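You operate a simulated robot arm through the tools that you are given. There is no shell and no other tool.

The job below is to be done with a simulated robot arm. You get a single attempt, and the scene is never put back.

## Task
Roughen both patches on the lying beaker, then press the brown handle on.
Fine: use the black brush and put it back; the slip is on already.
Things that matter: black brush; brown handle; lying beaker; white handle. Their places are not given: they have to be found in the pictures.

The check looks at the end state, three seconds after you hand in, the way a careful person would. Anything else that was tipped, shoved, dropped, spilled or broken makes it a failure.

## Robot
A 6-joint arm with a two-finger parallel gripper, fixed in place. Base frame: the origin is on the floor under the middle of its stand, x ahead of it, y to its left, z up. Lengths are in m, angles in degrees, forces in N, time in s.
With the tool pointing down near the work surface it reaches from about 0.34 to 0.76 m from the base axis. Its first joint turns from -66.0 to 66.0 degrees. Payload 2.45 kg.
The tool frame sits at the grasp point between the pads (the TCP): z along the fingers, y along the line on which they close. The tips reach 0.024 m beyond it. The gripper opens to 0.068 m. The fingers are 0.017 m wide and 0.01 m thick; the gripper's body (0.04 by 0.07 m) begins 0.041 m behind the TCP.
Orientation is that of the tool frame in the base frame, as a unit quaternion [x, y, z, w]. With the fingers straight down and closing along the base's y, the tool's x points along the base's -x, its y along +y and its z along -z.

## Interface
- The arm moves only by the tool step_arm. Its argument "series" is a list of rows, each an object of numbers (a shift or turn left out is 0, a gripper value left out holds the last): "tx", "ty", "tz": the shift along the base's x, y, z in m; "ax", "ay", "az": the turn, a rotation vector about the base's x, y, z in degrees; "claw": the finger opening in m, from 0 to 0.068. In form: [{"tx": .., "ty": .., "tz": .., "ax": .., "ay": .., "az": .., "claw": ..}, ...]. A call has 1 to 20 rows; each row shifts and turns the commanded pose from where the row before left it. Rows are played at 5 a second. More than 0.05 m and 8.6 degrees between two rows, or a gripper value outside its range, and nothing of the call is played. Where a pose cannot be reached the arm comes as near as it can. A force on the tool above 40 N (or 10 N above the force at the start of the call, whichever is more), or a blocked arm, ends the call early, and 0.2 s more pass. Each finger travels about 0.108 m/s and halts on what it meets, pressing with about 23 N; the grip force reading is that of the motor and also rises with nothing between the fingers. The clock runs only during rows and for 0.2 s after the last one: add rows that do not move to give the fingers time. The reply holds the time, the measured pose of the TCP, the force on the tool along the base axes, the opening and the grip force, in the units named above and with some noise, with the torque about the TCP (base axes, N m) and any sound that the robot's microphone picked up.
- Cameras (640 x 400 px; columns grow to the right, rows downward): "scene" is fixed at [0.1746, 0.4206, 1.4691]; the picture's right is [-0.74, -0.68, 0.00], its down [-0.44, 0.48, -0.76] and it looks along [0.52, -0.56, -0.65] (base axes); focal length 322 px, centre (320, 200). "wrist" rides on the gripper at [0.084, 0.011, -0.075] in the tool frame; the picture's right is [-0.13, 0.99, 0.00], its down [-0.60, -0.08, -0.79] and it looks along [-0.79, -0.10, 0.61] (tool axes); focal length 251 px, centre (320, 200).
- grab_frame(camera): a new picture of that camera. It takes no simulated time.
- pixel_to_xyz(camera, pixels): for up to 12 pixels [column, row] of the newest picture of that camera ("zoom" is the newest enlarged one), the place [x, y, z] in the base frame of the surface seen there, good to about 0.002 m, but the place of the scene camera against the robot may be out by one fixed shift of up to 0.025 m in any direction. It takes no simulated time.
- zoom(camera, box): a new picture of the part [left, top, right, bottom] of that camera's present view, enlarged. It takes no simulated time.
- hand_in(): hands the job in; it is judged then, once.

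Open the gripper and draw the arm clear of the work before you hand the job in, unless the task says otherwise.

The tools are called after ">>>" by a JSON object that holds its "name" and its "arguments". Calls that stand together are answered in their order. step_arm: Moves the arm, as the interface text tells. Its arguments: {"type":"object","properties":{"series":{"type":"array"}},"required":["series"]} The other tools are called the same way: grab_frame (camera) takes a picture; pixel_to_xyz (camera, pixels) gives the place of the surface under pixels of a picture; zoom (camera, box) takes an enlarged picture of a part of a camera's view; hand_in () hands the job in.

At the start:

```text
time_s: 0.0
tcp_pos: [0.5026, -0.0323, 1.218]
orientation: [0.001, 1.0, 0.0, -0.001]
ft_force: [-0.2, 0.0, 0.2]
moment: [0.02, 0.0, -0.02]
finger_gap: 0.0677
grip_force: 0.1
```

scene: 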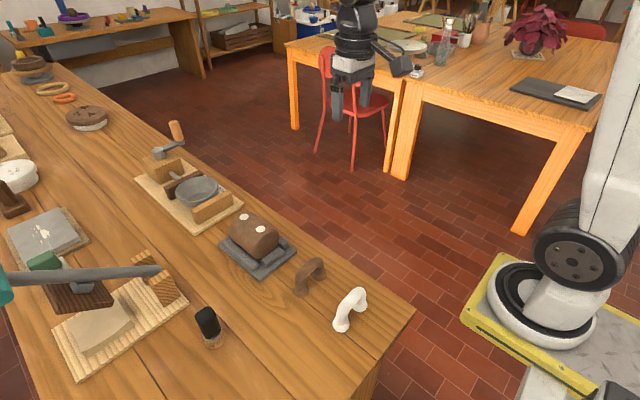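
wrist: 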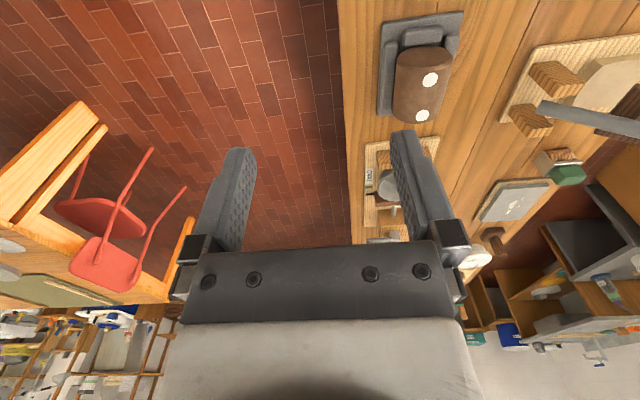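

I'll start by enlarging the work area: the lying beaker seems to be near (254,238), the brown handle near (309,275), the white handle near (350,310) and the black brush near (208,325).

>>> {"name": "zoom", "arguments": {"camera": "scene", "box": [180, 180, 400, 360]}}

>>> {"name": "zoom", "arguments": {"camera": "wrist", "box": [340, 0, 520, 150]}}

>>> {"name": "pixel_to_xyz", "arguments": {"camera": "scene", "pixels": [[254, 238], [236, 218], [261, 229], [309, 275], [350, 310], [208, 325], [212, 345], [300, 320], [240, 255], [280, 250], [262, 275]]}}

```text
2.22 times, centred on (290, 270) of scene
```

zoom: 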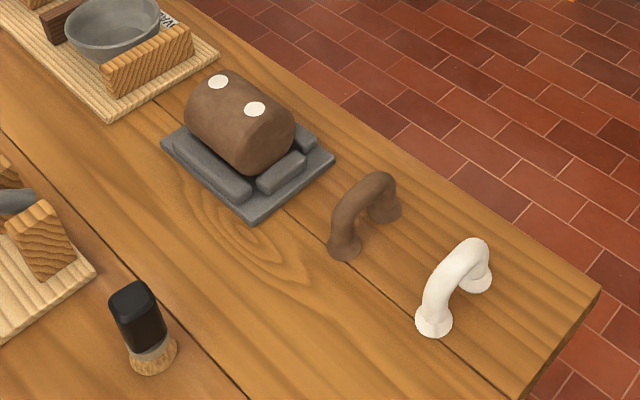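

```text
2.67 times, centred on (430, 75) of wrist
```

zoom: 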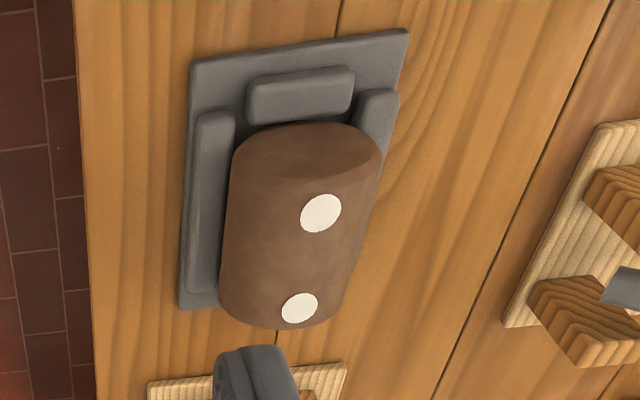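

```text
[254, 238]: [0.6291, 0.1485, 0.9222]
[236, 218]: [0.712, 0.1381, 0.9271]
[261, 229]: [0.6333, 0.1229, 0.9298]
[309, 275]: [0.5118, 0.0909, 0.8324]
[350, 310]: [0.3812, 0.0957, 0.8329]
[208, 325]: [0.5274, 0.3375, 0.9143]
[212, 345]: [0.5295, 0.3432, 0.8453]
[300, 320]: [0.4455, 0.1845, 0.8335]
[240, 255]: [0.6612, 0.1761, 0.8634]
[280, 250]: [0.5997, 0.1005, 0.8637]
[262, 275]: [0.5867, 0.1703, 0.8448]
```

The wrist view shows the beaker lying in its cradle, with white patches at about (430,80) and (422,115). I'll read those positions through the wrist camera, since only the scene camera may be shifted, and look closer at the brush.

>>> {"name": "zoom", "arguments": {"camera": "scene", "box": [180, 295, 244, 360]}}

>>> {"name": "grab_frame", "arguments": {"camera": "wrist"}}

>>> {"name": "pixel_to_xyz", "arguments": {"camera": "wrist", "pixels": [[430, 80], [422, 115], [395, 15], [462, 11], [380, 112], [365, 150], [425, 55], [418, 95], [436, 95], [402, 95]]}}

>>> {"name": "pixel_to_xyz", "arguments": {"camera": "scene", "pixels": [[257, 217], [267, 217], [255, 215], [268, 218]]}}

```text
6.15 times, centred on (212, 328) of scene
```

zoom: 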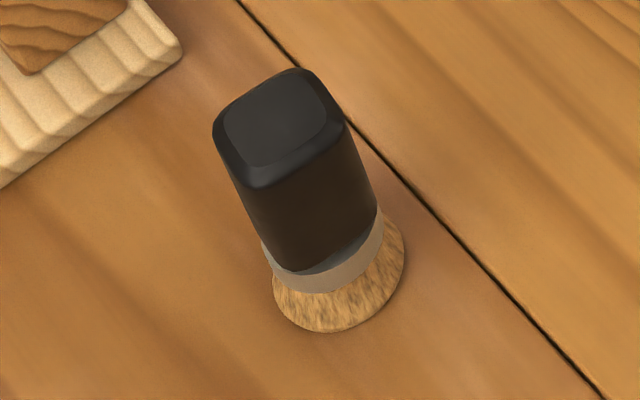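

```text
taken
```

wrist: 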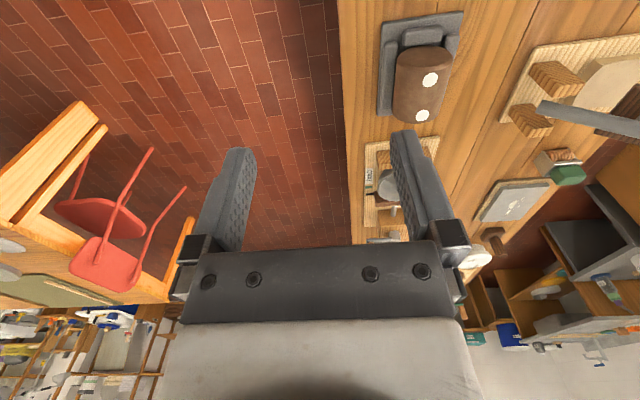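

```text
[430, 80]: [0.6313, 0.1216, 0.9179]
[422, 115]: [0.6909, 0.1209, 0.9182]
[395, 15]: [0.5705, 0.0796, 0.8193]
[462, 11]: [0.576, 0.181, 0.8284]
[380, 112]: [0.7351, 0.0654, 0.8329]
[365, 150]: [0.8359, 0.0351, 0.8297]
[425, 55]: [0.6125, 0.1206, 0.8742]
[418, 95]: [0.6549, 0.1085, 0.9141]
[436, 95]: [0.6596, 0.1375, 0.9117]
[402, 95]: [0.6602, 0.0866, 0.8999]
```

```text
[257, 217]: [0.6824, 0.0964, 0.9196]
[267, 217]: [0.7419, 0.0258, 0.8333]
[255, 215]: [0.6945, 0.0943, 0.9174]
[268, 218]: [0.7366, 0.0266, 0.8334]
```

The wrist camera puts the patches at (0.631,0.122,0.918) and (0.691,0.121,0.918), so the scene camera reads about 0.012 too high in z. Before moving toward the brush I'll check the height of the long bar at (0–160,275) and other things nearby.

>>> {"name": "pixel_to_xyz", "arguments": {"camera": "scene", "pixels": [[155, 270], [100, 274], [30, 278], [160, 292], [75, 295], [45, 262], [204, 316], [210, 342], [180, 300], [335, 325], [362, 303], [316, 262]]}}

>>> {"name": "zoom", "arguments": {"camera": "scene", "box": [0, 200, 240, 390]}}

```text
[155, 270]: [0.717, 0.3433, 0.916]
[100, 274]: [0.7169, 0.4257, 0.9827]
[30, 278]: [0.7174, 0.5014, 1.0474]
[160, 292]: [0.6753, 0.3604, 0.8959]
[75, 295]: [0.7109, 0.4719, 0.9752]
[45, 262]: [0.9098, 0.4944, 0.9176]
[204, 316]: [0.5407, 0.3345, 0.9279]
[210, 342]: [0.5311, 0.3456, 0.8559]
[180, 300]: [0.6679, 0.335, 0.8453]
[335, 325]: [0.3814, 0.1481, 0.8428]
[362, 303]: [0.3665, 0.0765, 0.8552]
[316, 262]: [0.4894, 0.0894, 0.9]
```

```text
2.11 times, centred on (120, 295) of scene
```

zoom: 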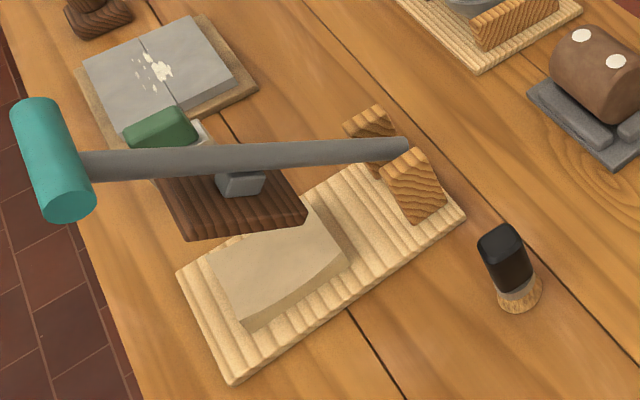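

The hammer lever sits at x≈0.717, clear of the brush at about (0.535,0.338) and about 0.095 m tall. I'll move to a high viewpoint just behind the brush to see it with the wrist camera.

>>> {"name": "step_arm", "arguments": {"series": [{"tx": -0.0073, "ty": 0.0362, "tz": -0.0118}, {"tx": -0.0073, "ty": 0.0362, "tz": -0.0118}, {"tx": -0.0073, "ty": 0.0362, "tz": -0.0118}, {"tx": -0.0073, "ty": 0.0362, "tz": -0.0118}, {"tx": -0.0073, "ty": 0.0362, "tz": -0.0118}, {"tx": -0.0073, "ty": 0.0362, "tz": -0.0118}, {"tx": -0.0073, "ty": 0.0362, "tz": -0.0118}, {"tx": -0.0073, "ty": 0.0362, "tz": -0.0118}, {"tx": -0.0073, "ty": 0.0362, "tz": -0.0118}, {"tx": -0.0073, "ty": 0.0362, "tz": -0.0118}, {}]}}

>>> {"name": "grab_frame", "arguments": {"camera": "wrist"}}

```text
time_s: 2.4
tcp_pos: [0.4306, 0.3325, 1.1002]
orientation: [0.0, 1.0, 0.001, 0.0]
ft_force: [-0.1, 0.0, 0.7]
moment: [0.03, -0.01, -0.02]
finger_gap: 0.0679
grip_force: 0.1
```

```text
taken
```

wrist: 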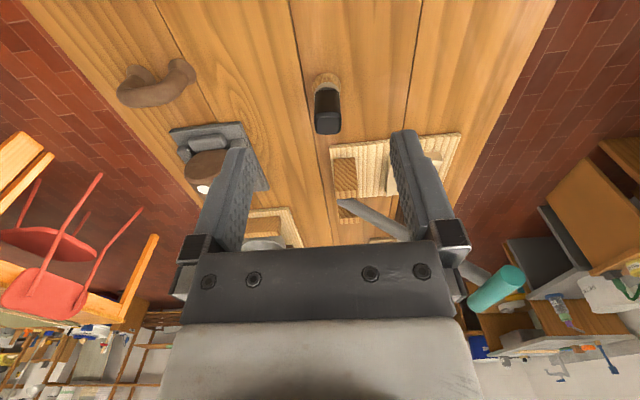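

The brush is visible at (328,105) and the brown handle arch at (158,83). I'll enlarge both and read their positions.

>>> {"name": "zoom", "arguments": {"camera": "wrist", "box": [290, 60, 370, 145]}}

>>> {"name": "pixel_to_xyz", "arguments": {"camera": "wrist", "pixels": [[328, 125], [328, 118], [326, 98], [326, 84], [319, 125], [336, 125], [316, 98], [339, 95], [300, 70], [360, 60], [332, 132]]}}

>>> {"name": "pixel_to_xyz", "arguments": {"camera": "wrist", "pixels": [[178, 68], [140, 75], [160, 98], [125, 95], [185, 90], [150, 110], [220, 60]]}}

```text
4.71 times, centred on (330, 102) of wrist
```

zoom: 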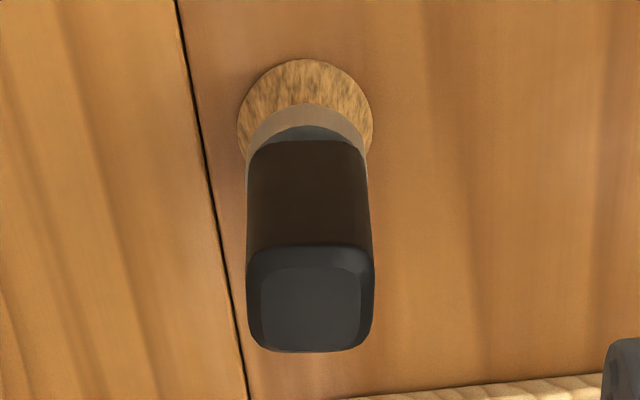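

```text
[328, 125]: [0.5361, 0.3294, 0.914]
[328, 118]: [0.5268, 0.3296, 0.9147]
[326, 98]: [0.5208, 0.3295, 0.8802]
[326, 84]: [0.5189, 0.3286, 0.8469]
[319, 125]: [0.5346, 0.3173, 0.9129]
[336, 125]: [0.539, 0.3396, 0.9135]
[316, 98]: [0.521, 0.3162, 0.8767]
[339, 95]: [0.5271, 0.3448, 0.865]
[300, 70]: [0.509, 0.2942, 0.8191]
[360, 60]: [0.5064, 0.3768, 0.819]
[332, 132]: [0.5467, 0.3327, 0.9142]
```

```text
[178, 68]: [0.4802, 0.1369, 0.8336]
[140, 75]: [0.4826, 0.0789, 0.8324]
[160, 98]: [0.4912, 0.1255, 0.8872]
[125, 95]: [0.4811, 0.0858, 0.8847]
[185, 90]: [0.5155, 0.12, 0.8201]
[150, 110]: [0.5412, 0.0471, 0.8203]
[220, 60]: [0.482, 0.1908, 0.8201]
```

The brush is about 0.034 m square, centred near (0.535,0.329) with its top at z≈0.914; the table is at z≈0.820. I'll move to just above it with the fingers open and check the alignment.

>>> {"name": "step_arm", "arguments": {"series": [{"tx": 0.0174, "ty": -0.0005, "tz": -0.022}, {"tx": 0.0174, "ty": -0.0005, "tz": -0.022}, {"tx": 0.0174, "ty": -0.0005, "tz": -0.022}, {"tx": 0.0174, "ty": -0.0005, "tz": -0.022}, {"tx": 0.0174, "ty": -0.0005, "tz": -0.022}, {"tx": 0.0174, "ty": -0.0005, "tz": -0.022}, {}]}}

>>> {"name": "grab_frame", "arguments": {"camera": "wrist"}}

>>> {"name": "zoom", "arguments": {"camera": "scene", "box": [140, 240, 280, 380]}}

```text
time_s: 4.0
tcp_pos: [0.5351, 0.3295, 0.9693]
orientation: [0.001, 1.0, 0.0, 0.0]
ft_force: [0.5, 0.3, 0.1]
moment: [0.05, -0.02, -0.01]
finger_gap: 0.0677
grip_force: 0.1
```

```text
taken
```

wrist: 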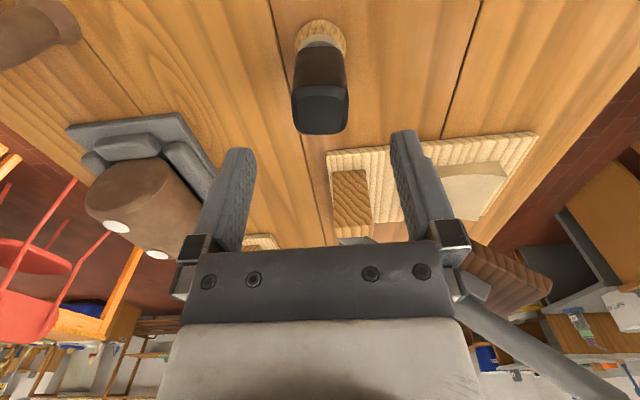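

```text
2.86 times, centred on (210, 310) of scene
```

zoom: 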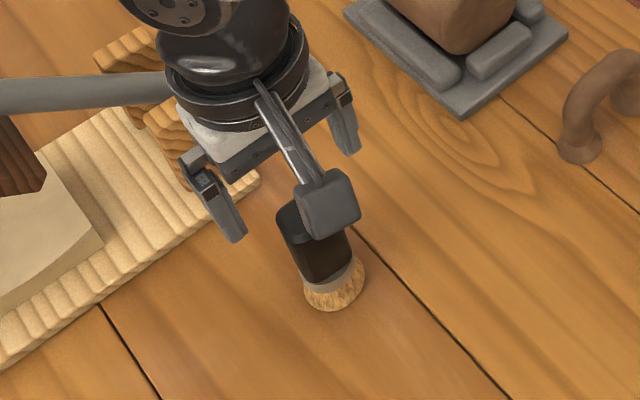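

The brush top sits at (320,113) in the wrist view, right where the tool axis should meet it. I'll zoom in to check its centre and turn.

>>> {"name": "zoom", "arguments": {"camera": "wrist", "box": [270, 10, 370, 150]}}

>>> {"name": "pixel_to_xyz", "arguments": {"camera": "wrist", "pixels": [[320, 110], [300, 105], [342, 105], [320, 128], [320, 92], [320, 65], [300, 65], [340, 65], [300, 35], [342, 35], [320, 30]]}}

```text
2.86 times, centred on (320, 80) of wrist
```

zoom: 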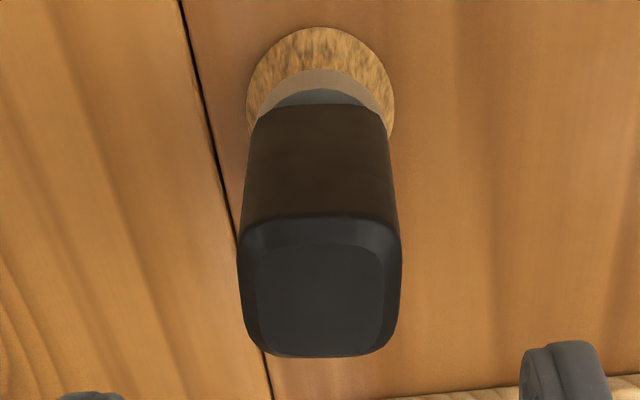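

```text
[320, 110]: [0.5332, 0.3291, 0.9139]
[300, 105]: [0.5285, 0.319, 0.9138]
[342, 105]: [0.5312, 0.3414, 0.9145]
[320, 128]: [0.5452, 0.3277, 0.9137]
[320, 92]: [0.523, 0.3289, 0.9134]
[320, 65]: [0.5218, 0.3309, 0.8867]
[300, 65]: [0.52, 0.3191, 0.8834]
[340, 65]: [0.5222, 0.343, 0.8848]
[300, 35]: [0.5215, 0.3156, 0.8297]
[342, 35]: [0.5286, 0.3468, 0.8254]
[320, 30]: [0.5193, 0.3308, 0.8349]
```

The brush is centred at (0.535,0.3295) and square to the fingers. I'll go down to TCP z≈0.889 so that the tips stay on the black block, then close on it.

>>> {"name": "step_arm", "arguments": {"series": [{"tz": -0.02}, {"tz": -0.02}, {"tz": -0.02}, {"tz": -0.0203}, {}, {"claw": 0.04}, {"claw": 0.02}, {}, {}, {}]}}

>>> {"name": "grab_frame", "arguments": {"camera": "wrist"}}

```text
time_s: 6.2
tcp_pos: [0.5337, 0.3291, 0.8862]
orientation: [0.0, 1.0, 0.0, 0.0]
ft_force: [-0.2, 0.9, 0.3]
moment: [0.01, 0.02, -0.01]
finger_gap: 0.0337
grip_force: 23.0
```

```text
taken
```

wrist: 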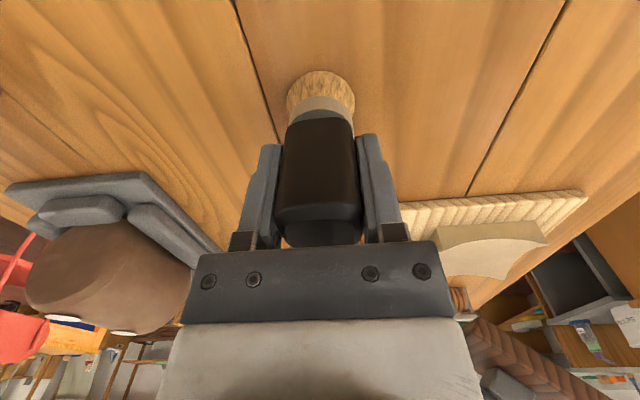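

The fingers hold the brush at a 0.0337 m gap, and the grasp pose (0.5337,0.3291,0.8862) is recorded for putting it back. I'll lift it and carry it to above the nearer patch.

>>> {"name": "step_arm", "arguments": {"series": [{"tz": 0.02}, {"tz": 0.04}, {"tz": 0.04}, {"tz": 0.044}, {"tx": 0.0139, "ty": -0.0297}, {"tx": 0.0139, "ty": -0.0297}, {"tx": 0.0139, "ty": -0.0297}, {"tx": 0.0139, "ty": -0.0297}, {"tx": 0.0139, "ty": -0.0297}, {"tx": 0.0139, "ty": -0.0297}, {"tx": 0.0139, "ty": -0.0297}, {}, {}]}}

>>> {"name": "grab_frame", "arguments": {"camera": "wrist"}}

>>> {"name": "grab_frame", "arguments": {"camera": "scene"}}

```text
time_s: 9.0
tcp_pos: [0.6312, 0.1195, 1.0303]
orientation: [0.0, 1.0, 0.0, -0.001]
ft_force: [-0.1, 0.3, -0.8]
moment: [0.0, -0.03, -0.04]
finger_gap: 0.0336
grip_force: 23.6
```

```text
taken
```

wrist: 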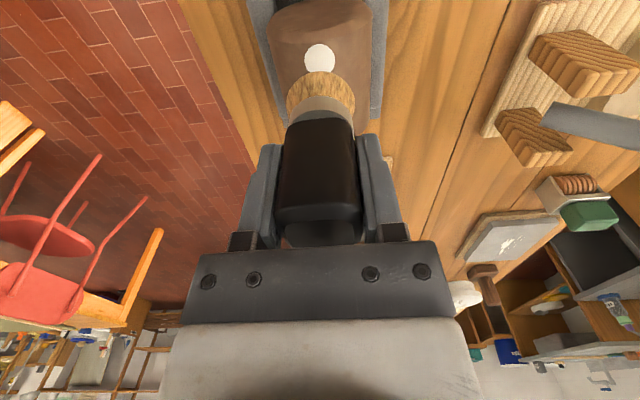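

```text
taken
```

scene: 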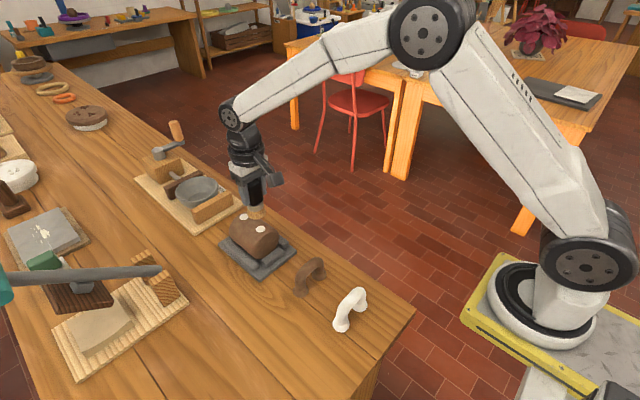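

The near patch shows at (320,58), just below the bristles. I'll measure the patch and the beaker's crown around it.

>>> {"name": "pixel_to_xyz", "arguments": {"camera": "wrist", "pixels": [[320, 58], [320, 46], [320, 70], [306, 58], [334, 58], [300, 40], [285, 40], [340, 40], [355, 40], [320, 20], [320, 84], [320, 34]]}}

>>> {"name": "zoom", "arguments": {"camera": "wrist", "box": [240, 0, 400, 130]}}

>>> {"name": "zoom", "arguments": {"camera": "scene", "box": [210, 150, 310, 290]}}

```text
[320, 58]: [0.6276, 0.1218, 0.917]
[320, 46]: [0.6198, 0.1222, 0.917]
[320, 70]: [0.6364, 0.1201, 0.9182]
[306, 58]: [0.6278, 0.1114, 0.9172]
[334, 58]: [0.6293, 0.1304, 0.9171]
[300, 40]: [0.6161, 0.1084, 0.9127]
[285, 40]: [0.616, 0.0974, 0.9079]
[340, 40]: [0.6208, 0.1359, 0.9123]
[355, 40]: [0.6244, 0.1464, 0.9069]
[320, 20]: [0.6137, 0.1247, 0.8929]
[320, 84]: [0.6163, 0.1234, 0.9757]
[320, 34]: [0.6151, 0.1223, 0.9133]
```

```text
3.08 times, centred on (320, 65) of wrist
```

zoom: 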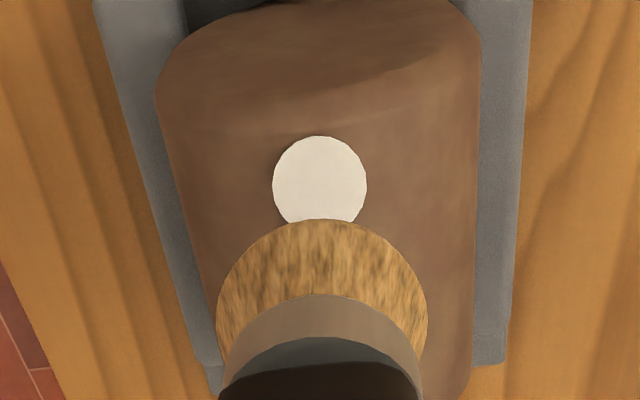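

```text
2.86 times, centred on (260, 220) of scene
```

zoom: 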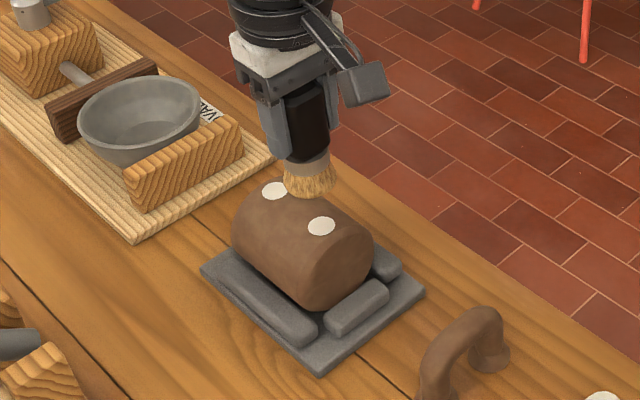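

The near patch is centred at about (0.630,0.121,0.918) and about 0.022 m across; the bristles should touch it at TCP z≈0.984. I'll lower to just above that point and watch the force.

>>> {"name": "step_arm", "arguments": {"series": [{"tx": -0.002, "ty": 0.0015, "tz": -0.015}, {"tz": -0.015}, {"tz": -0.01}, {}, {}]}}

>>> {"name": "zoom", "arguments": {"camera": "wrist", "box": [240, 0, 400, 130]}}

```text
time_s: 10.2
tcp_pos: [0.627, 0.1207, 0.9916]
orientation: [0.0, 1.0, 0.0, 0.0]
ft_force: [0.1, -0.2, -0.5]
moment: [0.03, 0.0, 0.0]
finger_gap: 0.0336
grip_force: 23.1
```

```text
3.08 times, centred on (320, 65) of wrist
```

zoom: 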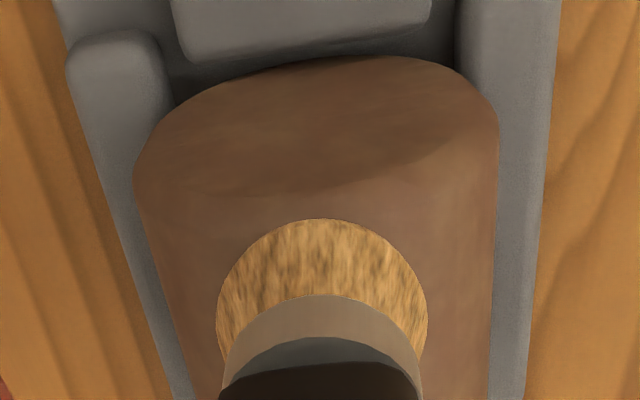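

Free air still, with no contact force at z=0.9916, and the bristles now cover the patch. I'll creep down in 2 mm rows.

>>> {"name": "step_arm", "arguments": {"series": [{"tz": -0.002}, {"tz": -0.002}, {"tz": -0.002}, {}]}}

```text
time_s: 11.2
tcp_pos: [0.628, 0.1202, 0.9842]
orientation: [-0.001, 1.0, 0.0, 0.0]
ft_force: [0.2, -0.4, 0.4]
moment: [-0.04, 0.01, -0.01]
finger_gap: 0.0336
grip_force: 23.0
```

>>> {"name": "step_arm", "arguments": {"series": [{"tz": -0.001}, {"tz": -0.001}, {}]}}

>>> {"name": "zoom", "arguments": {"camera": "scene", "box": [210, 150, 310, 290]}}

```text
time_s: 12.0
tcp_pos: [0.6286, 0.1211, 0.9832]
orientation: [0.0, 1.0, 0.0, 0.0]
ft_force: [0.5, 0.1, -0.2]
moment: [-0.01, 0.01, -0.01]
finger_gap: 0.0334
grip_force: 23.3
```

```text
2.86 times, centred on (260, 220) of scene
```

zoom: 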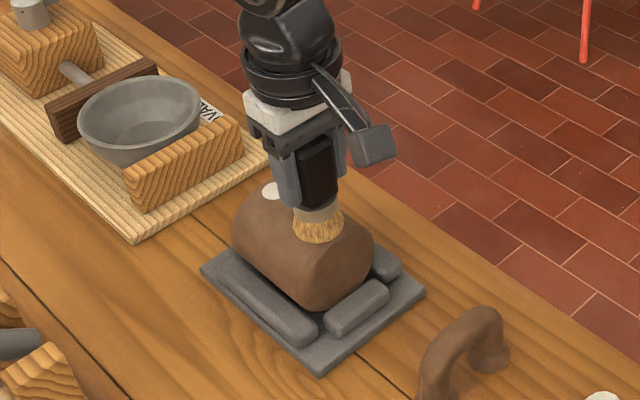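

The scene shows the bristles about at the patch, but there is still no force at z=0.983. I'll keep creeping down 1 mm at a time.

>>> {"name": "step_arm", "arguments": {"series": [{"tz": -0.001}, {"tz": -0.001}, {}]}}

```text
time_s: 12.8
tcp_pos: [0.6283, 0.1215, 0.9825]
orientation: [0.0, 1.0, 0.0, 0.003]
ft_force: [-3.2, -2.1, 14.1]
moment: [-0.21, 0.25, -0.06]
finger_gap: 0.0333
grip_force: 22.9
```

Contact: 14 N upward at z≈0.9825. I'll ease off half a millimetre and then start short strokes along the beaker's axis.

>>> {"name": "step_arm", "arguments": {"series": [{"tz": 0.0005}, {"tx": 0.004}, {"tx": 0.004}, {"tx": -0.004}, {"tx": -0.004}, {"tx": -0.004}, {"tx": -0.004}, {"tx": 0.004}, {"tx": 0.004}]}}

>>> {"name": "zoom", "arguments": {"camera": "wrist", "box": [240, 0, 400, 130]}}

```text
time_s: 14.8
tcp_pos: [0.6269, 0.1205, 0.9812]
orientation: [0.0, 1.0, 0.0, -0.002]
ft_force: [-4.5, 0.4, 11.0]
moment: [0.08, 0.15, 0.03]
finger_gap: 0.0338
grip_force: 23.5
```

```text
3.08 times, centred on (320, 65) of wrist
```

zoom: 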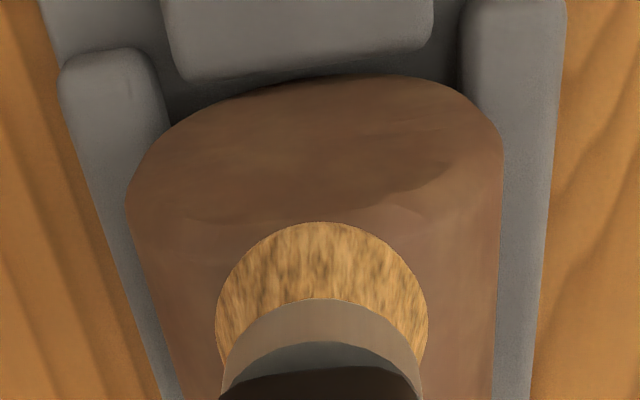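

Force stayed around 11 N and the beaker looks unmoved in its cradle. I'll do more strokes, including small sideways ones, then lift to look at the patch.

>>> {"name": "step_arm", "arguments": {"series": [{"tx": 0.004}, {"tx": 0.004}, {"tx": -0.004}, {"tx": -0.004}, {"tx": -0.004}, {"tx": -0.004}, {"tx": 0.004}, {"tx": 0.004}, {"ty": 0.004}, {"ty": -0.004}, {"ty": -0.004}, {"ty": 0.004}, {"tz": 0.01}, {"tz": 0.025}, {"tx": 0.015, "tz": 0.01}, {"tx": 0.015}, {"tx": 0.015}, {"tx": 0.015}, {}]}}

>>> {"name": "grab_frame", "arguments": {"camera": "wrist"}}

>>> {"name": "zoom", "arguments": {"camera": "scene", "box": [210, 170, 310, 290]}}

```text
time_s: 18.8
tcp_pos: [0.6887, 0.1219, 1.0265]
orientation: [-0.001, 1.0, 0.0, 0.0]
ft_force: [-0.1, -0.5, 0.1]
moment: [-0.01, 0.0, 0.01]
finger_gap: 0.0336
grip_force: 22.9
```

```text
taken
```

wrist: 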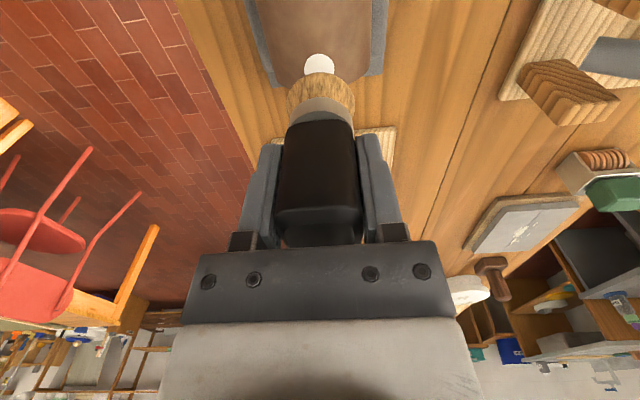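

```text
3.33 times, centred on (260, 230) of scene
```

zoom: 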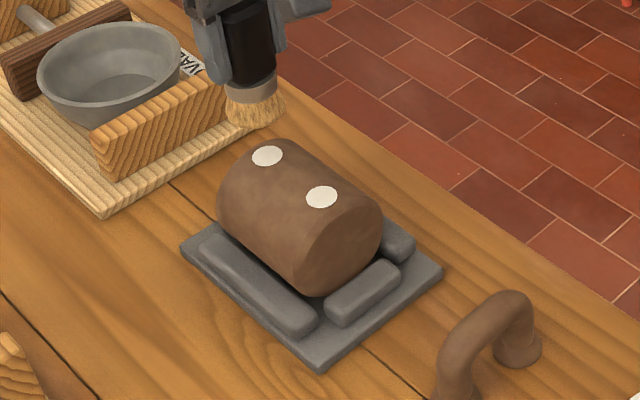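

I'm now over the far patch. I'll zoom on the brushed near patch for signs of roughening, and measure the far patch.

>>> {"name": "zoom", "arguments": {"camera": "scene", "box": [244, 218, 276, 242]}}

>>> {"name": "zoom", "arguments": {"camera": "wrist", "box": [240, 0, 400, 130]}}

>>> {"name": "pixel_to_xyz", "arguments": {"camera": "wrist", "pixels": [[320, 62], [320, 55], [308, 64], [332, 64], [320, 20], [300, 20], [340, 20]]}}

```text
16.00 times, centred on (260, 230) of scene
```

zoom: 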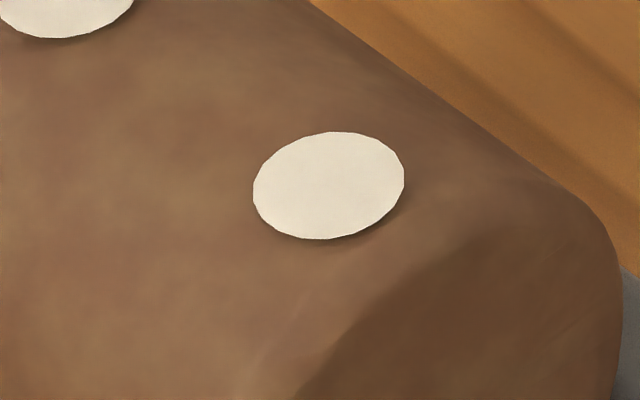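

```text
3.08 times, centred on (320, 65) of wrist
```

zoom: 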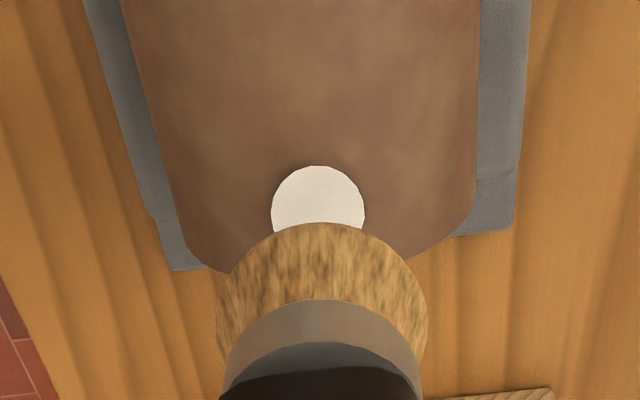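

```text
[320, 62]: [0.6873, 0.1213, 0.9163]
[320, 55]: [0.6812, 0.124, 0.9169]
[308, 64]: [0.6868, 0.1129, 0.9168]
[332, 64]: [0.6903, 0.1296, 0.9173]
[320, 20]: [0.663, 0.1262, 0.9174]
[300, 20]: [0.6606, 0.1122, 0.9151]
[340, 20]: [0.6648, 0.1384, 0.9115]
```

The near patch shows no visible change yet. I'll brush the far patch, centred at about (0.691,0.121), creeping down onto it first.

>>> {"name": "step_arm", "arguments": {"series": [{"tx": 0.001, "ty": -0.0005, "tz": -0.015}, {"tz": -0.015}, {"tz": -0.01}, {"tz": -0.001}, {"tz": -0.001}, {"tz": -0.001}, {}]}}

```text
time_s: 20.4
tcp_pos: [0.6912, 0.1205, 0.9834]
orientation: [0.0, 1.0, 0.001, 0.0]
ft_force: [0.6, 0.1, -0.3]
moment: [0.02, -0.01, 0.01]
finger_gap: 0.0337
grip_force: 22.9
```

>>> {"name": "step_arm", "arguments": {"series": [{"tz": -0.001}, {"tz": -0.0005}, {}]}}

```text
time_s: 21.2
tcp_pos: [0.6888, 0.1206, 0.9825]
orientation: [0.0, 1.0, 0.001, 0.0]
ft_force: [-0.4, 0.7, -1.1]
moment: [-0.03, -0.03, 0.02]
finger_gap: 0.0332
grip_force: 22.9
```

No contact yet at z≈0.9825, so I'll go down another millimetre in half-millimetre rows.

>>> {"name": "step_arm", "arguments": {"series": [{"tz": -0.0005}, {"tz": -0.0005}, {}]}}

```text
time_s: 22.0
tcp_pos: [0.6889, 0.1206, 0.9826]
orientation: [0.0, 1.0, 0.0, 0.0]
ft_force: [0.1, 0.1, 0.8]
moment: [0.03, 0.06, 0.04]
finger_gap: 0.0337
grip_force: 23.0
```

>>> {"name": "step_arm", "arguments": {"series": [{"tz": -0.0005}, {"tz": -0.0005}, {}]}}

```text
time_s: 22.8
tcp_pos: [0.6889, 0.1209, 0.9829]
orientation: [0.0, 1.0, -0.001, 0.001]
ft_force: [-3.8, 2.6, 12.3]
moment: [0.15, 0.43, -0.06]
finger_gap: 0.0338
grip_force: 22.8
```

Contact at 12 N on the far patch. I'll stroke back and forth along x and a little along y.

>>> {"name": "step_arm", "arguments": {"series": [{"tx": 0.005}, {"tx": 0.005}, {"tx": -0.005}, {"tx": -0.005}, {"tx": -0.005}, {"tx": -0.005}, {"tx": 0.005}, {"tx": 0.005}, {"tx": 0.005}, {"tx": 0.005}, {"tx": -0.005}, {"tx": -0.005}, {"tx": -0.005}, {"tx": -0.005}, {"tx": 0.005}, {"tx": 0.005}]}}

>>> {"name": "zoom", "arguments": {"camera": "scene", "box": [210, 170, 310, 290]}}

```text
time_s: 26.2
tcp_pos: [0.6883, 0.1213, 0.9816]
orientation: [0.001, 1.0, 0.0, -0.001]
ft_force: [0.4, 0.7, -0.3]
moment: [-0.01, 0.01, 0.01]
finger_gap: 0.0336
grip_force: 23.0
```

```text
3.33 times, centred on (260, 230) of scene
```

zoom: 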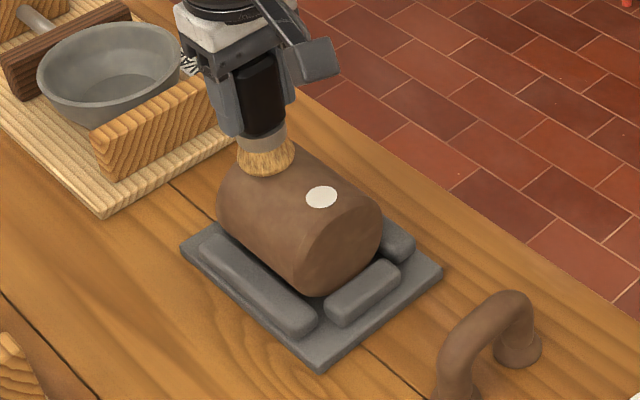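

The force has dropped to zero, so the brush may have slid up a little in the grip. I'll press down again and check for contact before stroking more.

>>> {"name": "step_arm", "arguments": {"series": [{"tz": -0.0005}, {"tz": -0.0005}, {}]}}

```text
time_s: 27.0
tcp_pos: [0.6905, 0.1209, 0.9794]
orientation: [0.0, 1.0, 0.0, 0.001]
ft_force: [-1.2, -1.2, 8.4]
moment: [-0.09, 0.0, -0.02]
finger_gap: 0.0338
grip_force: 22.9
```

>>> {"name": "step_arm", "arguments": {"series": [{"tx": 0.005, "tz": -0.0003}, {"tx": 0.005}, {"tx": -0.005}, {"tx": -0.005}, {"tx": -0.005}, {"tx": -0.005}, {"tx": 0.005}, {"tx": 0.005}]}}

```text
time_s: 28.8
tcp_pos: [0.6882, 0.1224, 0.9781]
orientation: [0.0, 1.0, 0.0, -0.001]
ft_force: [-5.2, 1.3, 12.6]
moment: [0.03, 0.35, 0.0]
finger_gap: 0.0335
grip_force: 22.6
```

Contact held at about 12 N with clear drag, so the strokes are working. I'll add a second set including sideways strokes.

>>> {"name": "step_arm", "arguments": {"series": [{"ty": 0.005}, {"ty": -0.005}, {"ty": -0.005}, {"ty": 0.005}, {"tx": 0.005}, {"tx": 0.005}, {"tx": -0.005}, {"tx": -0.005}, {"tx": -0.005}, {"tx": -0.005}, {"tx": 0.005}, {"tx": 0.005}]}}

>>> {"name": "zoom", "arguments": {"camera": "wrist", "box": [240, 0, 400, 130]}}

```text
time_s: 31.4
tcp_pos: [0.6907, 0.1197, 0.9791]
orientation: [0.0, 1.0, 0.0, 0.0]
ft_force: [0.0, -0.4, -1.0]
moment: [-0.04, 0.01, 0.02]
finger_gap: 0.0334
grip_force: 23.0
```

```text
3.08 times, centred on (320, 65) of wrist
```

zoom: 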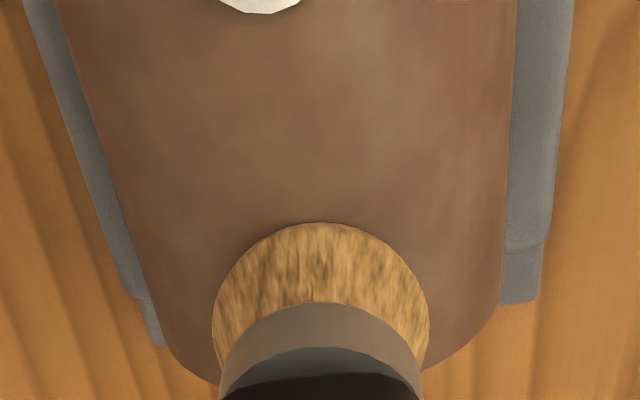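

Contact is lost again. I'll lift and move aside to look at both patches and check that the beaker has not moved.

>>> {"name": "step_arm", "arguments": {"series": [{"tz": 0.02}, {"tz": 0.03}, {"tx": -0.03, "tz": 0.02}, {"tx": -0.04}, {"tx": -0.04}, {"tx": -0.03}, {}]}}

>>> {"name": "grab_frame", "arguments": {"camera": "wrist"}}

>>> {"name": "zoom", "arguments": {"camera": "scene", "box": [230, 200, 290, 250]}}

```text
time_s: 33.0
tcp_pos: [0.5495, 0.122, 1.0485]
orientation: [0.0, 1.0, 0.001, 0.0]
ft_force: [-1.0, -1.5, 0.0]
moment: [-0.03, 0.0, -0.01]
finger_gap: 0.0335
grip_force: 22.8
```

```text
taken
```

wrist: 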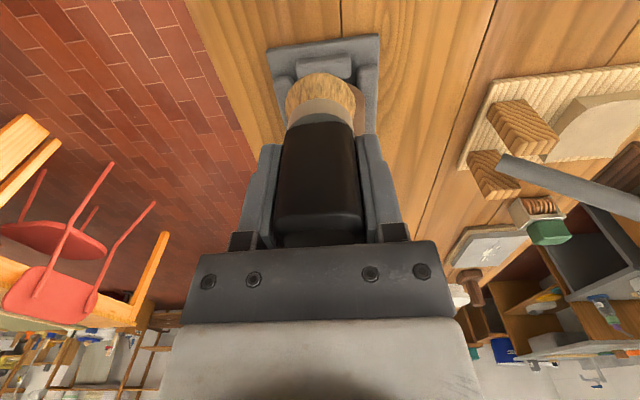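

```text
8.00 times, centred on (260, 225) of scene
```

zoom: 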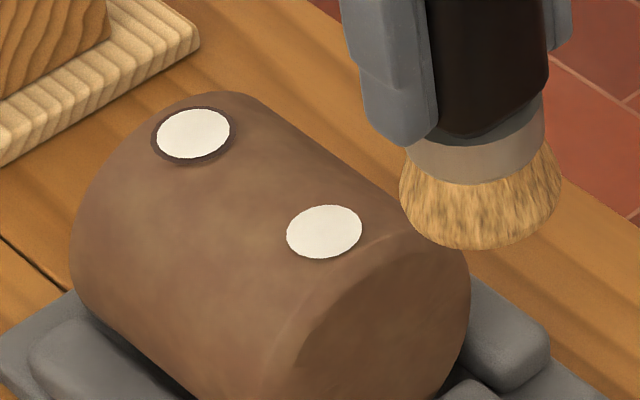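

The far patch now has a dark roughened ring, but the near patch does not. I'll go back to the near patch and repeat it with contact confirmed throughout.

>>> {"name": "step_arm", "arguments": {"series": [{"tx": 0.03}, {"tx": 0.03}, {"tx": 0.02, "ty": -0.0005}, {"tz": -0.03}, {"tz": -0.02}, {"tz": -0.01}, {"tz": -0.003}, {}, {}]}}

```text
time_s: 35.0
tcp_pos: [0.6295, 0.1208, 0.987]
orientation: [0.0, 1.0, 0.0, 0.0]
ft_force: [0.4, -0.3, -0.9]
moment: [0.01, 0.01, 0.0]
finger_gap: 0.0336
grip_force: 22.4
```

>>> {"name": "step_arm", "arguments": {"series": [{"tz": -0.001}, {"tz": -0.001}, {"tz": -0.001}, {"tz": -0.001}, {}]}}

```text
time_s: 36.2
tcp_pos: [0.6303, 0.1194, 0.9827]
orientation: [0.0, 1.0, 0.0, 0.0]
ft_force: [-0.4, 0.3, -0.7]
moment: [-0.04, -0.01, -0.02]
finger_gap: 0.0334
grip_force: 22.8
```

No contact yet at z≈0.983. I'll continue down in 1 mm rows.

>>> {"name": "step_arm", "arguments": {"series": [{"tz": -0.001}, {"tz": -0.001}, {}]}}

```text
time_s: 37.0
tcp_pos: [0.63, 0.1195, 0.9799]
orientation: [0.0, 1.0, 0.0, 0.0]
ft_force: [0.5, -1.2, -1.2]
moment: [-0.01, 0.0, 0.01]
finger_gap: 0.0334
grip_force: 23.3
```

>>> {"name": "step_arm", "arguments": {"series": [{"tz": -0.001}, {"tz": -0.0005}, {}]}}

```text
time_s: 37.8
tcp_pos: [0.6304, 0.1199, 0.9784]
orientation: [0.0, 1.0, -0.001, 0.0]
ft_force: [-0.9, 0.3, 0.1]
moment: [0.03, -0.01, -0.01]
finger_gap: 0.0338
grip_force: 23.0
```

>>> {"name": "step_arm", "arguments": {"series": [{"tz": -0.0005}, {"tz": -0.0005}, {}]}}

```text
time_s: 38.6
tcp_pos: [0.6309, 0.1198, 0.9792]
orientation: [0.0, 1.0, 0.0, 0.0]
ft_force: [-2.1, -0.3, 7.3]
moment: [-0.08, -0.02, 0.0]
finger_gap: 0.0337
grip_force: 23.0
```

Contact at 7 N on the near patch. I'll press slightly more and stroke along x, then check that contact held.

>>> {"name": "step_arm", "arguments": {"series": [{"tz": -0.0005}, {"tx": 0.005}, {"tx": 0.005}, {"tx": -0.005}, {"tx": -0.005}, {"tx": -0.005}, {"tx": -0.005}, {"tx": 0.005}, {"tx": 0.005}]}}

```text
time_s: 40.6
tcp_pos: [0.6296, 0.1204, 0.9756]
orientation: [0.001, 1.0, 0.0, -0.001]
ft_force: [-2.6, -0.5, 6.1]
moment: [0.05, 0.13, 0.03]
finger_gap: 0.0335
grip_force: 22.9
```

Contact is still there at 6 N. I'll press half a millimetre more and stroke again.

>>> {"name": "step_arm", "arguments": {"series": [{"tz": -0.0005}, {"tx": 0.005}, {"tx": 0.005}, {"tx": -0.005}, {"tx": -0.005}, {"tx": -0.005}, {"tx": -0.005}, {"tx": 0.005}, {"tx": 0.005}]}}

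>>> {"name": "zoom", "arguments": {"camera": "scene", "box": [230, 200, 290, 250]}}

```text
time_s: 42.6
tcp_pos: [0.6294, 0.1202, 0.9775]
orientation: [-0.001, 1.0, 0.001, 0.0]
ft_force: [-0.3, 0.9, -0.3]
moment: [0.02, 0.02, 0.01]
finger_gap: 0.0341
grip_force: 22.9
```

```text
8.00 times, centred on (260, 225) of scene
```

zoom: 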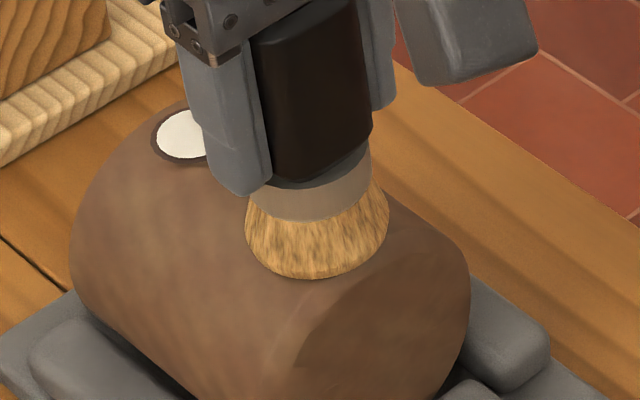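

Force is back to zero, so I'll lift and move back to see whether the near patch now has its ring.

>>> {"name": "step_arm", "arguments": {"series": [{"tz": 0.03}, {"tz": 0.03, "tx": -0.02}, {"tx": -0.04}, {"tx": -0.03}, {}]}}

>>> {"name": "zoom", "arguments": {"camera": "scene", "box": [230, 200, 290, 250]}}

```text
time_s: 43.8
tcp_pos: [0.5399, 0.1193, 1.0362]
orientation: [0.0, 1.0, -0.001, 0.0]
ft_force: [-0.4, 0.1, -0.2]
moment: [0.0, -0.01, -0.02]
finger_gap: 0.0336
grip_force: 22.9
```

```text
8.00 times, centred on (260, 225) of scene
```

zoom: 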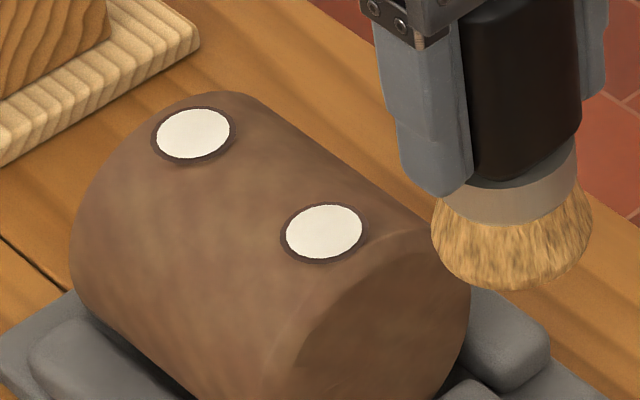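

Both patches now show the dark roughened ring. I'll carry the brush back to its spot at (0.5337,0.3291), staying high.

>>> {"name": "step_arm", "arguments": {"series": [{"tx": -0.001, "ty": 0.035}, {"tx": -0.001, "ty": 0.035}, {"tx": -0.001, "ty": 0.035}, {"tx": -0.001, "ty": 0.035}, {"tx": -0.001, "ty": 0.035}, {"tx": -0.001, "ty": 0.035}, {"tz": -0.03}, {"tz": -0.03}, {"tz": -0.03}, {"tz": -0.03}, {"tz": -0.02}, {}, {}]}}

>>> {"name": "grab_frame", "arguments": {"camera": "wrist"}}

```text
time_s: 46.6
tcp_pos: [0.533, 0.3304, 0.8971]
orientation: [-0.001, 1.0, 0.0, 0.0]
ft_force: [-0.1, 0.4, -0.3]
moment: [-0.04, 0.01, 0.04]
finger_gap: 0.0335
grip_force: 22.9
```

```text
taken
```

wrist: 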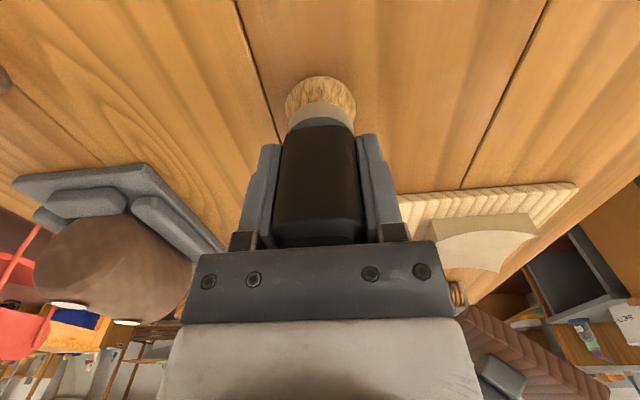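

The brush is above its old spot, with its bristles about 1.5 cm off the table. I'll lower it gently until it touches.

>>> {"name": "step_arm", "arguments": {"series": [{"ty": -0.001, "tz": -0.005}, {"tz": -0.005}, {"tz": -0.001}, {"tz": -0.001}, {}]}}

```text
time_s: 47.8
tcp_pos: [0.5334, 0.3305, 0.8846]
orientation: [0.0, 1.0, 0.0, 0.0]
ft_force: [-0.2, -0.6, 0.0]
moment: [0.02, 0.06, 0.01]
finger_gap: 0.0338
grip_force: 23.4
```

>>> {"name": "step_arm", "arguments": {"series": [{"tz": -0.001}, {"tz": -0.001}, {"tz": -0.001}, {}]}}

```text
time_s: 48.8
tcp_pos: [0.5334, 0.3289, 0.882]
orientation: [0.0, 1.0, -0.001, 0.0]
ft_force: [0.0, 0.7, -1.2]
moment: [0.03, 0.01, -0.01]
finger_gap: 0.0336
grip_force: 23.6
```

>>> {"name": "step_arm", "arguments": {"series": [{"tz": -0.001}, {"tz": -0.0005}, {}]}}

```text
time_s: 49.6
tcp_pos: [0.5333, 0.3293, 0.881]
orientation: [0.0, 1.0, 0.0, 0.0]
ft_force: [-0.5, -1.0, -0.5]
moment: [-0.03, -0.01, 0.01]
finger_gap: 0.0337
grip_force: 22.9
```

>>> {"name": "step_arm", "arguments": {"series": [{"tz": -0.0007}, {"tz": -0.0007}, {}]}}

>>> {"name": "zoom", "arguments": {"camera": "scene", "box": [170, 280, 250, 360]}}

```text
time_s: 50.4
tcp_pos: [0.5335, 0.3298, 0.8802]
orientation: [0.0, 1.0, 0.0, 0.0]
ft_force: [-1.4, -2.0, 6.7]
moment: [-0.11, 0.16, 0.01]
finger_gap: 0.0334
grip_force: 23.3
```

```text
5.00 times, centred on (210, 320) of scene
```

zoom: 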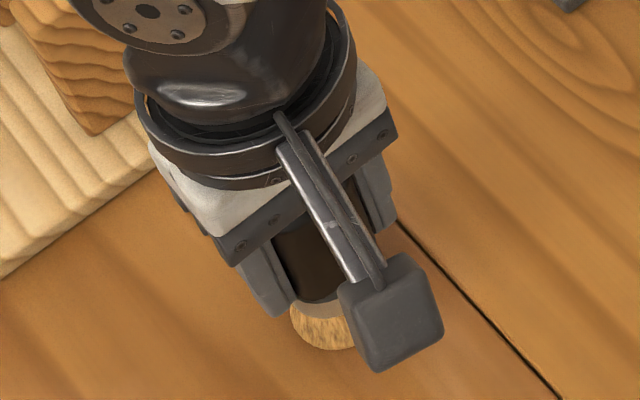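

The brush has touched the table at 6.7 N. I'll ease off a touch, open the fingers, and rise straight up.

>>> {"name": "step_arm", "arguments": {"series": [{"tz": 0.0004}, {"claw": 0.045}, {"claw": 0.068}, {}, {}, {"tz": 0.015}, {"tz": 0.03}, {"tz": 0.04}, {"tz": 0.04}, {}]}}

>>> {"name": "grab_frame", "arguments": {"camera": "wrist"}}

>>> {"name": "grab_frame", "arguments": {"camera": "scene"}}

```text
time_s: 52.6
tcp_pos: [0.5351, 0.3293, 1.0053]
orientation: [0.0, 1.0, 0.0, 0.0]
ft_force: [-0.1, -0.1, -0.1]
moment: [0.05, 0.02, -0.03]
finger_gap: 0.0679
grip_force: 0.0
```

```text
taken
```

wrist: 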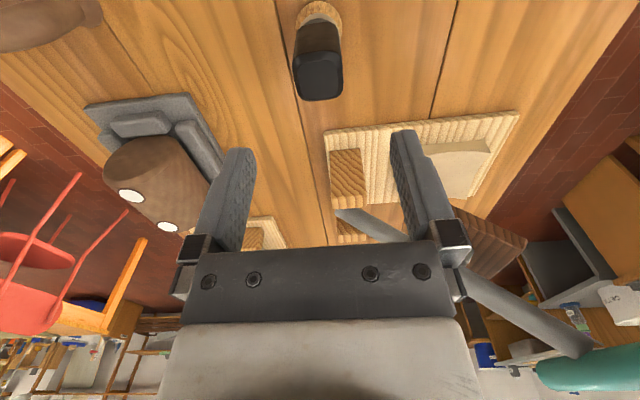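

```text
taken
```

scene: 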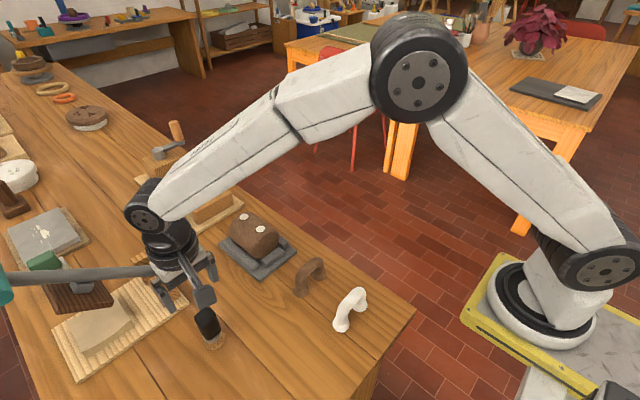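

The brush stands upright on its old spot. Next I'll move to a viewpoint behind the brown handle to measure it.

>>> {"name": "step_arm", "arguments": {"series": [{"tx": -0.0169, "ty": -0.028, "tz": 0.0056}, {"tx": -0.0169, "ty": -0.028, "tz": 0.0056}, {"tx": -0.0169, "ty": -0.028, "tz": 0.0056}, {"tx": -0.0169, "ty": -0.028, "tz": 0.0056}, {"tx": -0.0169, "ty": -0.028, "tz": 0.0056}, {"tx": -0.0169, "ty": -0.028, "tz": 0.0056}, {"tx": -0.0169, "ty": -0.028, "tz": 0.0056}, {"tx": -0.0169, "ty": -0.028, "tz": 0.0056}, {}, {}]}}

>>> {"name": "grab_frame", "arguments": {"camera": "wrist"}}

```text
time_s: 54.8
tcp_pos: [0.3989, 0.1068, 1.0489]
orientation: [0.0, 1.0, 0.0, -0.001]
ft_force: [0.3, 0.4, -1.4]
moment: [0.02, 0.01, 0.02]
finger_gap: 0.0679
grip_force: 0.0
```

```text
taken
```

wrist: 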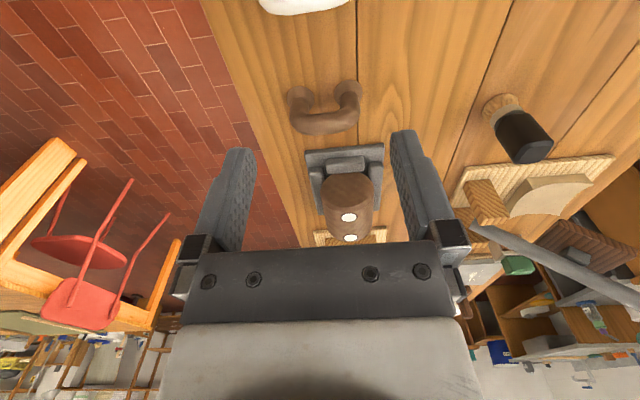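

The brown handle is at (324,108) in the wrist view, its feet at (300,97) and (347,90). I'll enlarge it and measure.

>>> {"name": "zoom", "arguments": {"camera": "wrist", "box": [274, 65, 374, 150]}}

>>> {"name": "pixel_to_xyz", "arguments": {"camera": "wrist", "pixels": [[300, 95], [347, 88], [296, 108], [356, 108], [325, 122], [310, 122], [340, 120], [325, 130], [325, 114], [349, 217], [349, 237]]}}

```text
4.71 times, centred on (324, 108) of wrist
```

zoom: 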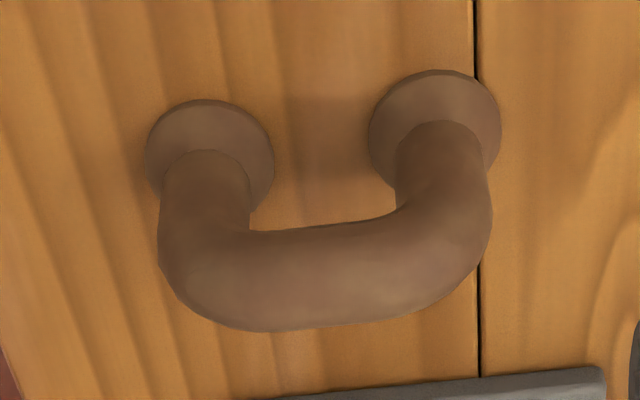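

```text
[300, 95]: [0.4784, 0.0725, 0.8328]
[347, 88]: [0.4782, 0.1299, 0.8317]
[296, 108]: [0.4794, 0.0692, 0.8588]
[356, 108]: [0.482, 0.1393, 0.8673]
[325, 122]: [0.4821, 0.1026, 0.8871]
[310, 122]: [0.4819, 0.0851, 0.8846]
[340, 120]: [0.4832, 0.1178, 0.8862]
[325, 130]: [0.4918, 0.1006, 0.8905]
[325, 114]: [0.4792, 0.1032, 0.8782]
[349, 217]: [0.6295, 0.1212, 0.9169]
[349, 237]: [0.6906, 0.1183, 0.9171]
```

The handle's feet are at about (0.485,0.072) and (0.487,0.132), 0.060 apart, with the arch top at z≈0.890 and the axis turned about 2° from y. I'll turn the tool about +88° so that the fingers close across the arch, and move to above it.

>>> {"name": "step_arm", "arguments": {"series": [{"tx": 0.008, "ty": -0.0004, "tz": -0.006, "az": 8}, {"tx": 0.008, "ty": -0.0004, "tz": -0.006, "az": 8}, {"tx": 0.008, "ty": -0.0004, "tz": -0.006, "az": 8}, {"tx": 0.008, "ty": -0.0004, "tz": -0.006, "az": 8}, {"tx": 0.008, "ty": -0.0004, "tz": -0.006, "az": 8}, {"tx": 0.008, "ty": -0.0004, "tz": -0.006, "az": 8}, {"tx": 0.008, "ty": -0.0004, "tz": -0.006, "az": 8}, {"tx": 0.008, "ty": -0.0004, "tz": -0.006, "az": 8}, {"tx": 0.008, "ty": -0.0004, "tz": -0.006, "az": 8}, {"tx": 0.008, "ty": -0.0004, "tz": -0.006, "az": 8}, {"tx": 0.008, "ty": -0.0004, "tz": -0.006, "az": 8}, {}, {}]}}

>>> {"name": "grab_frame", "arguments": {"camera": "wrist"}}

>>> {"name": "grab_frame", "arguments": {"camera": "scene"}}

```text
time_s: 57.6
tcp_pos: [0.4857, 0.1013, 0.9828]
orientation: [-0.695, 0.719, 0.0, 0.0]
ft_force: [0.1, 0.2, 0.6]
moment: [-0.02, 0.01, -0.04]
finger_gap: 0.068
grip_force: 0.1
```

```text
taken
```

wrist: 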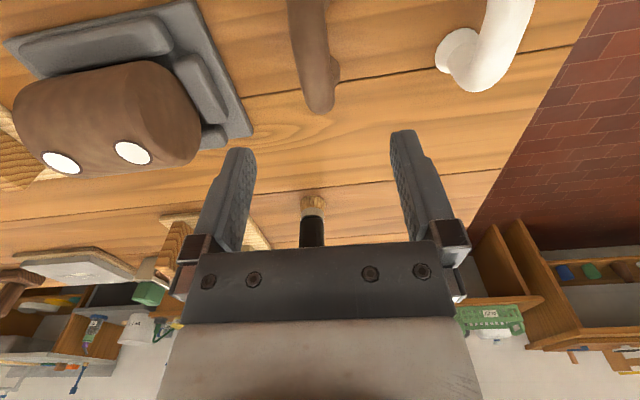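

```text
taken
```

scene: 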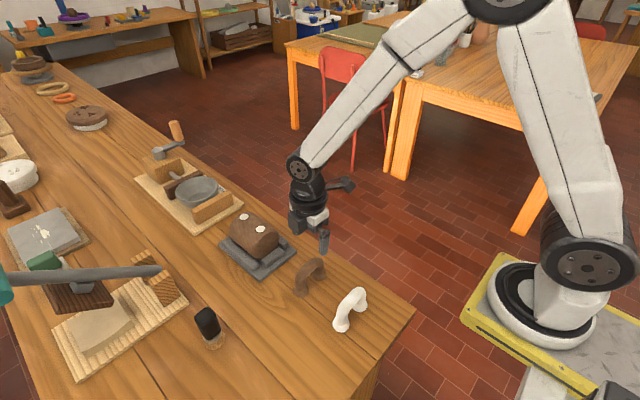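

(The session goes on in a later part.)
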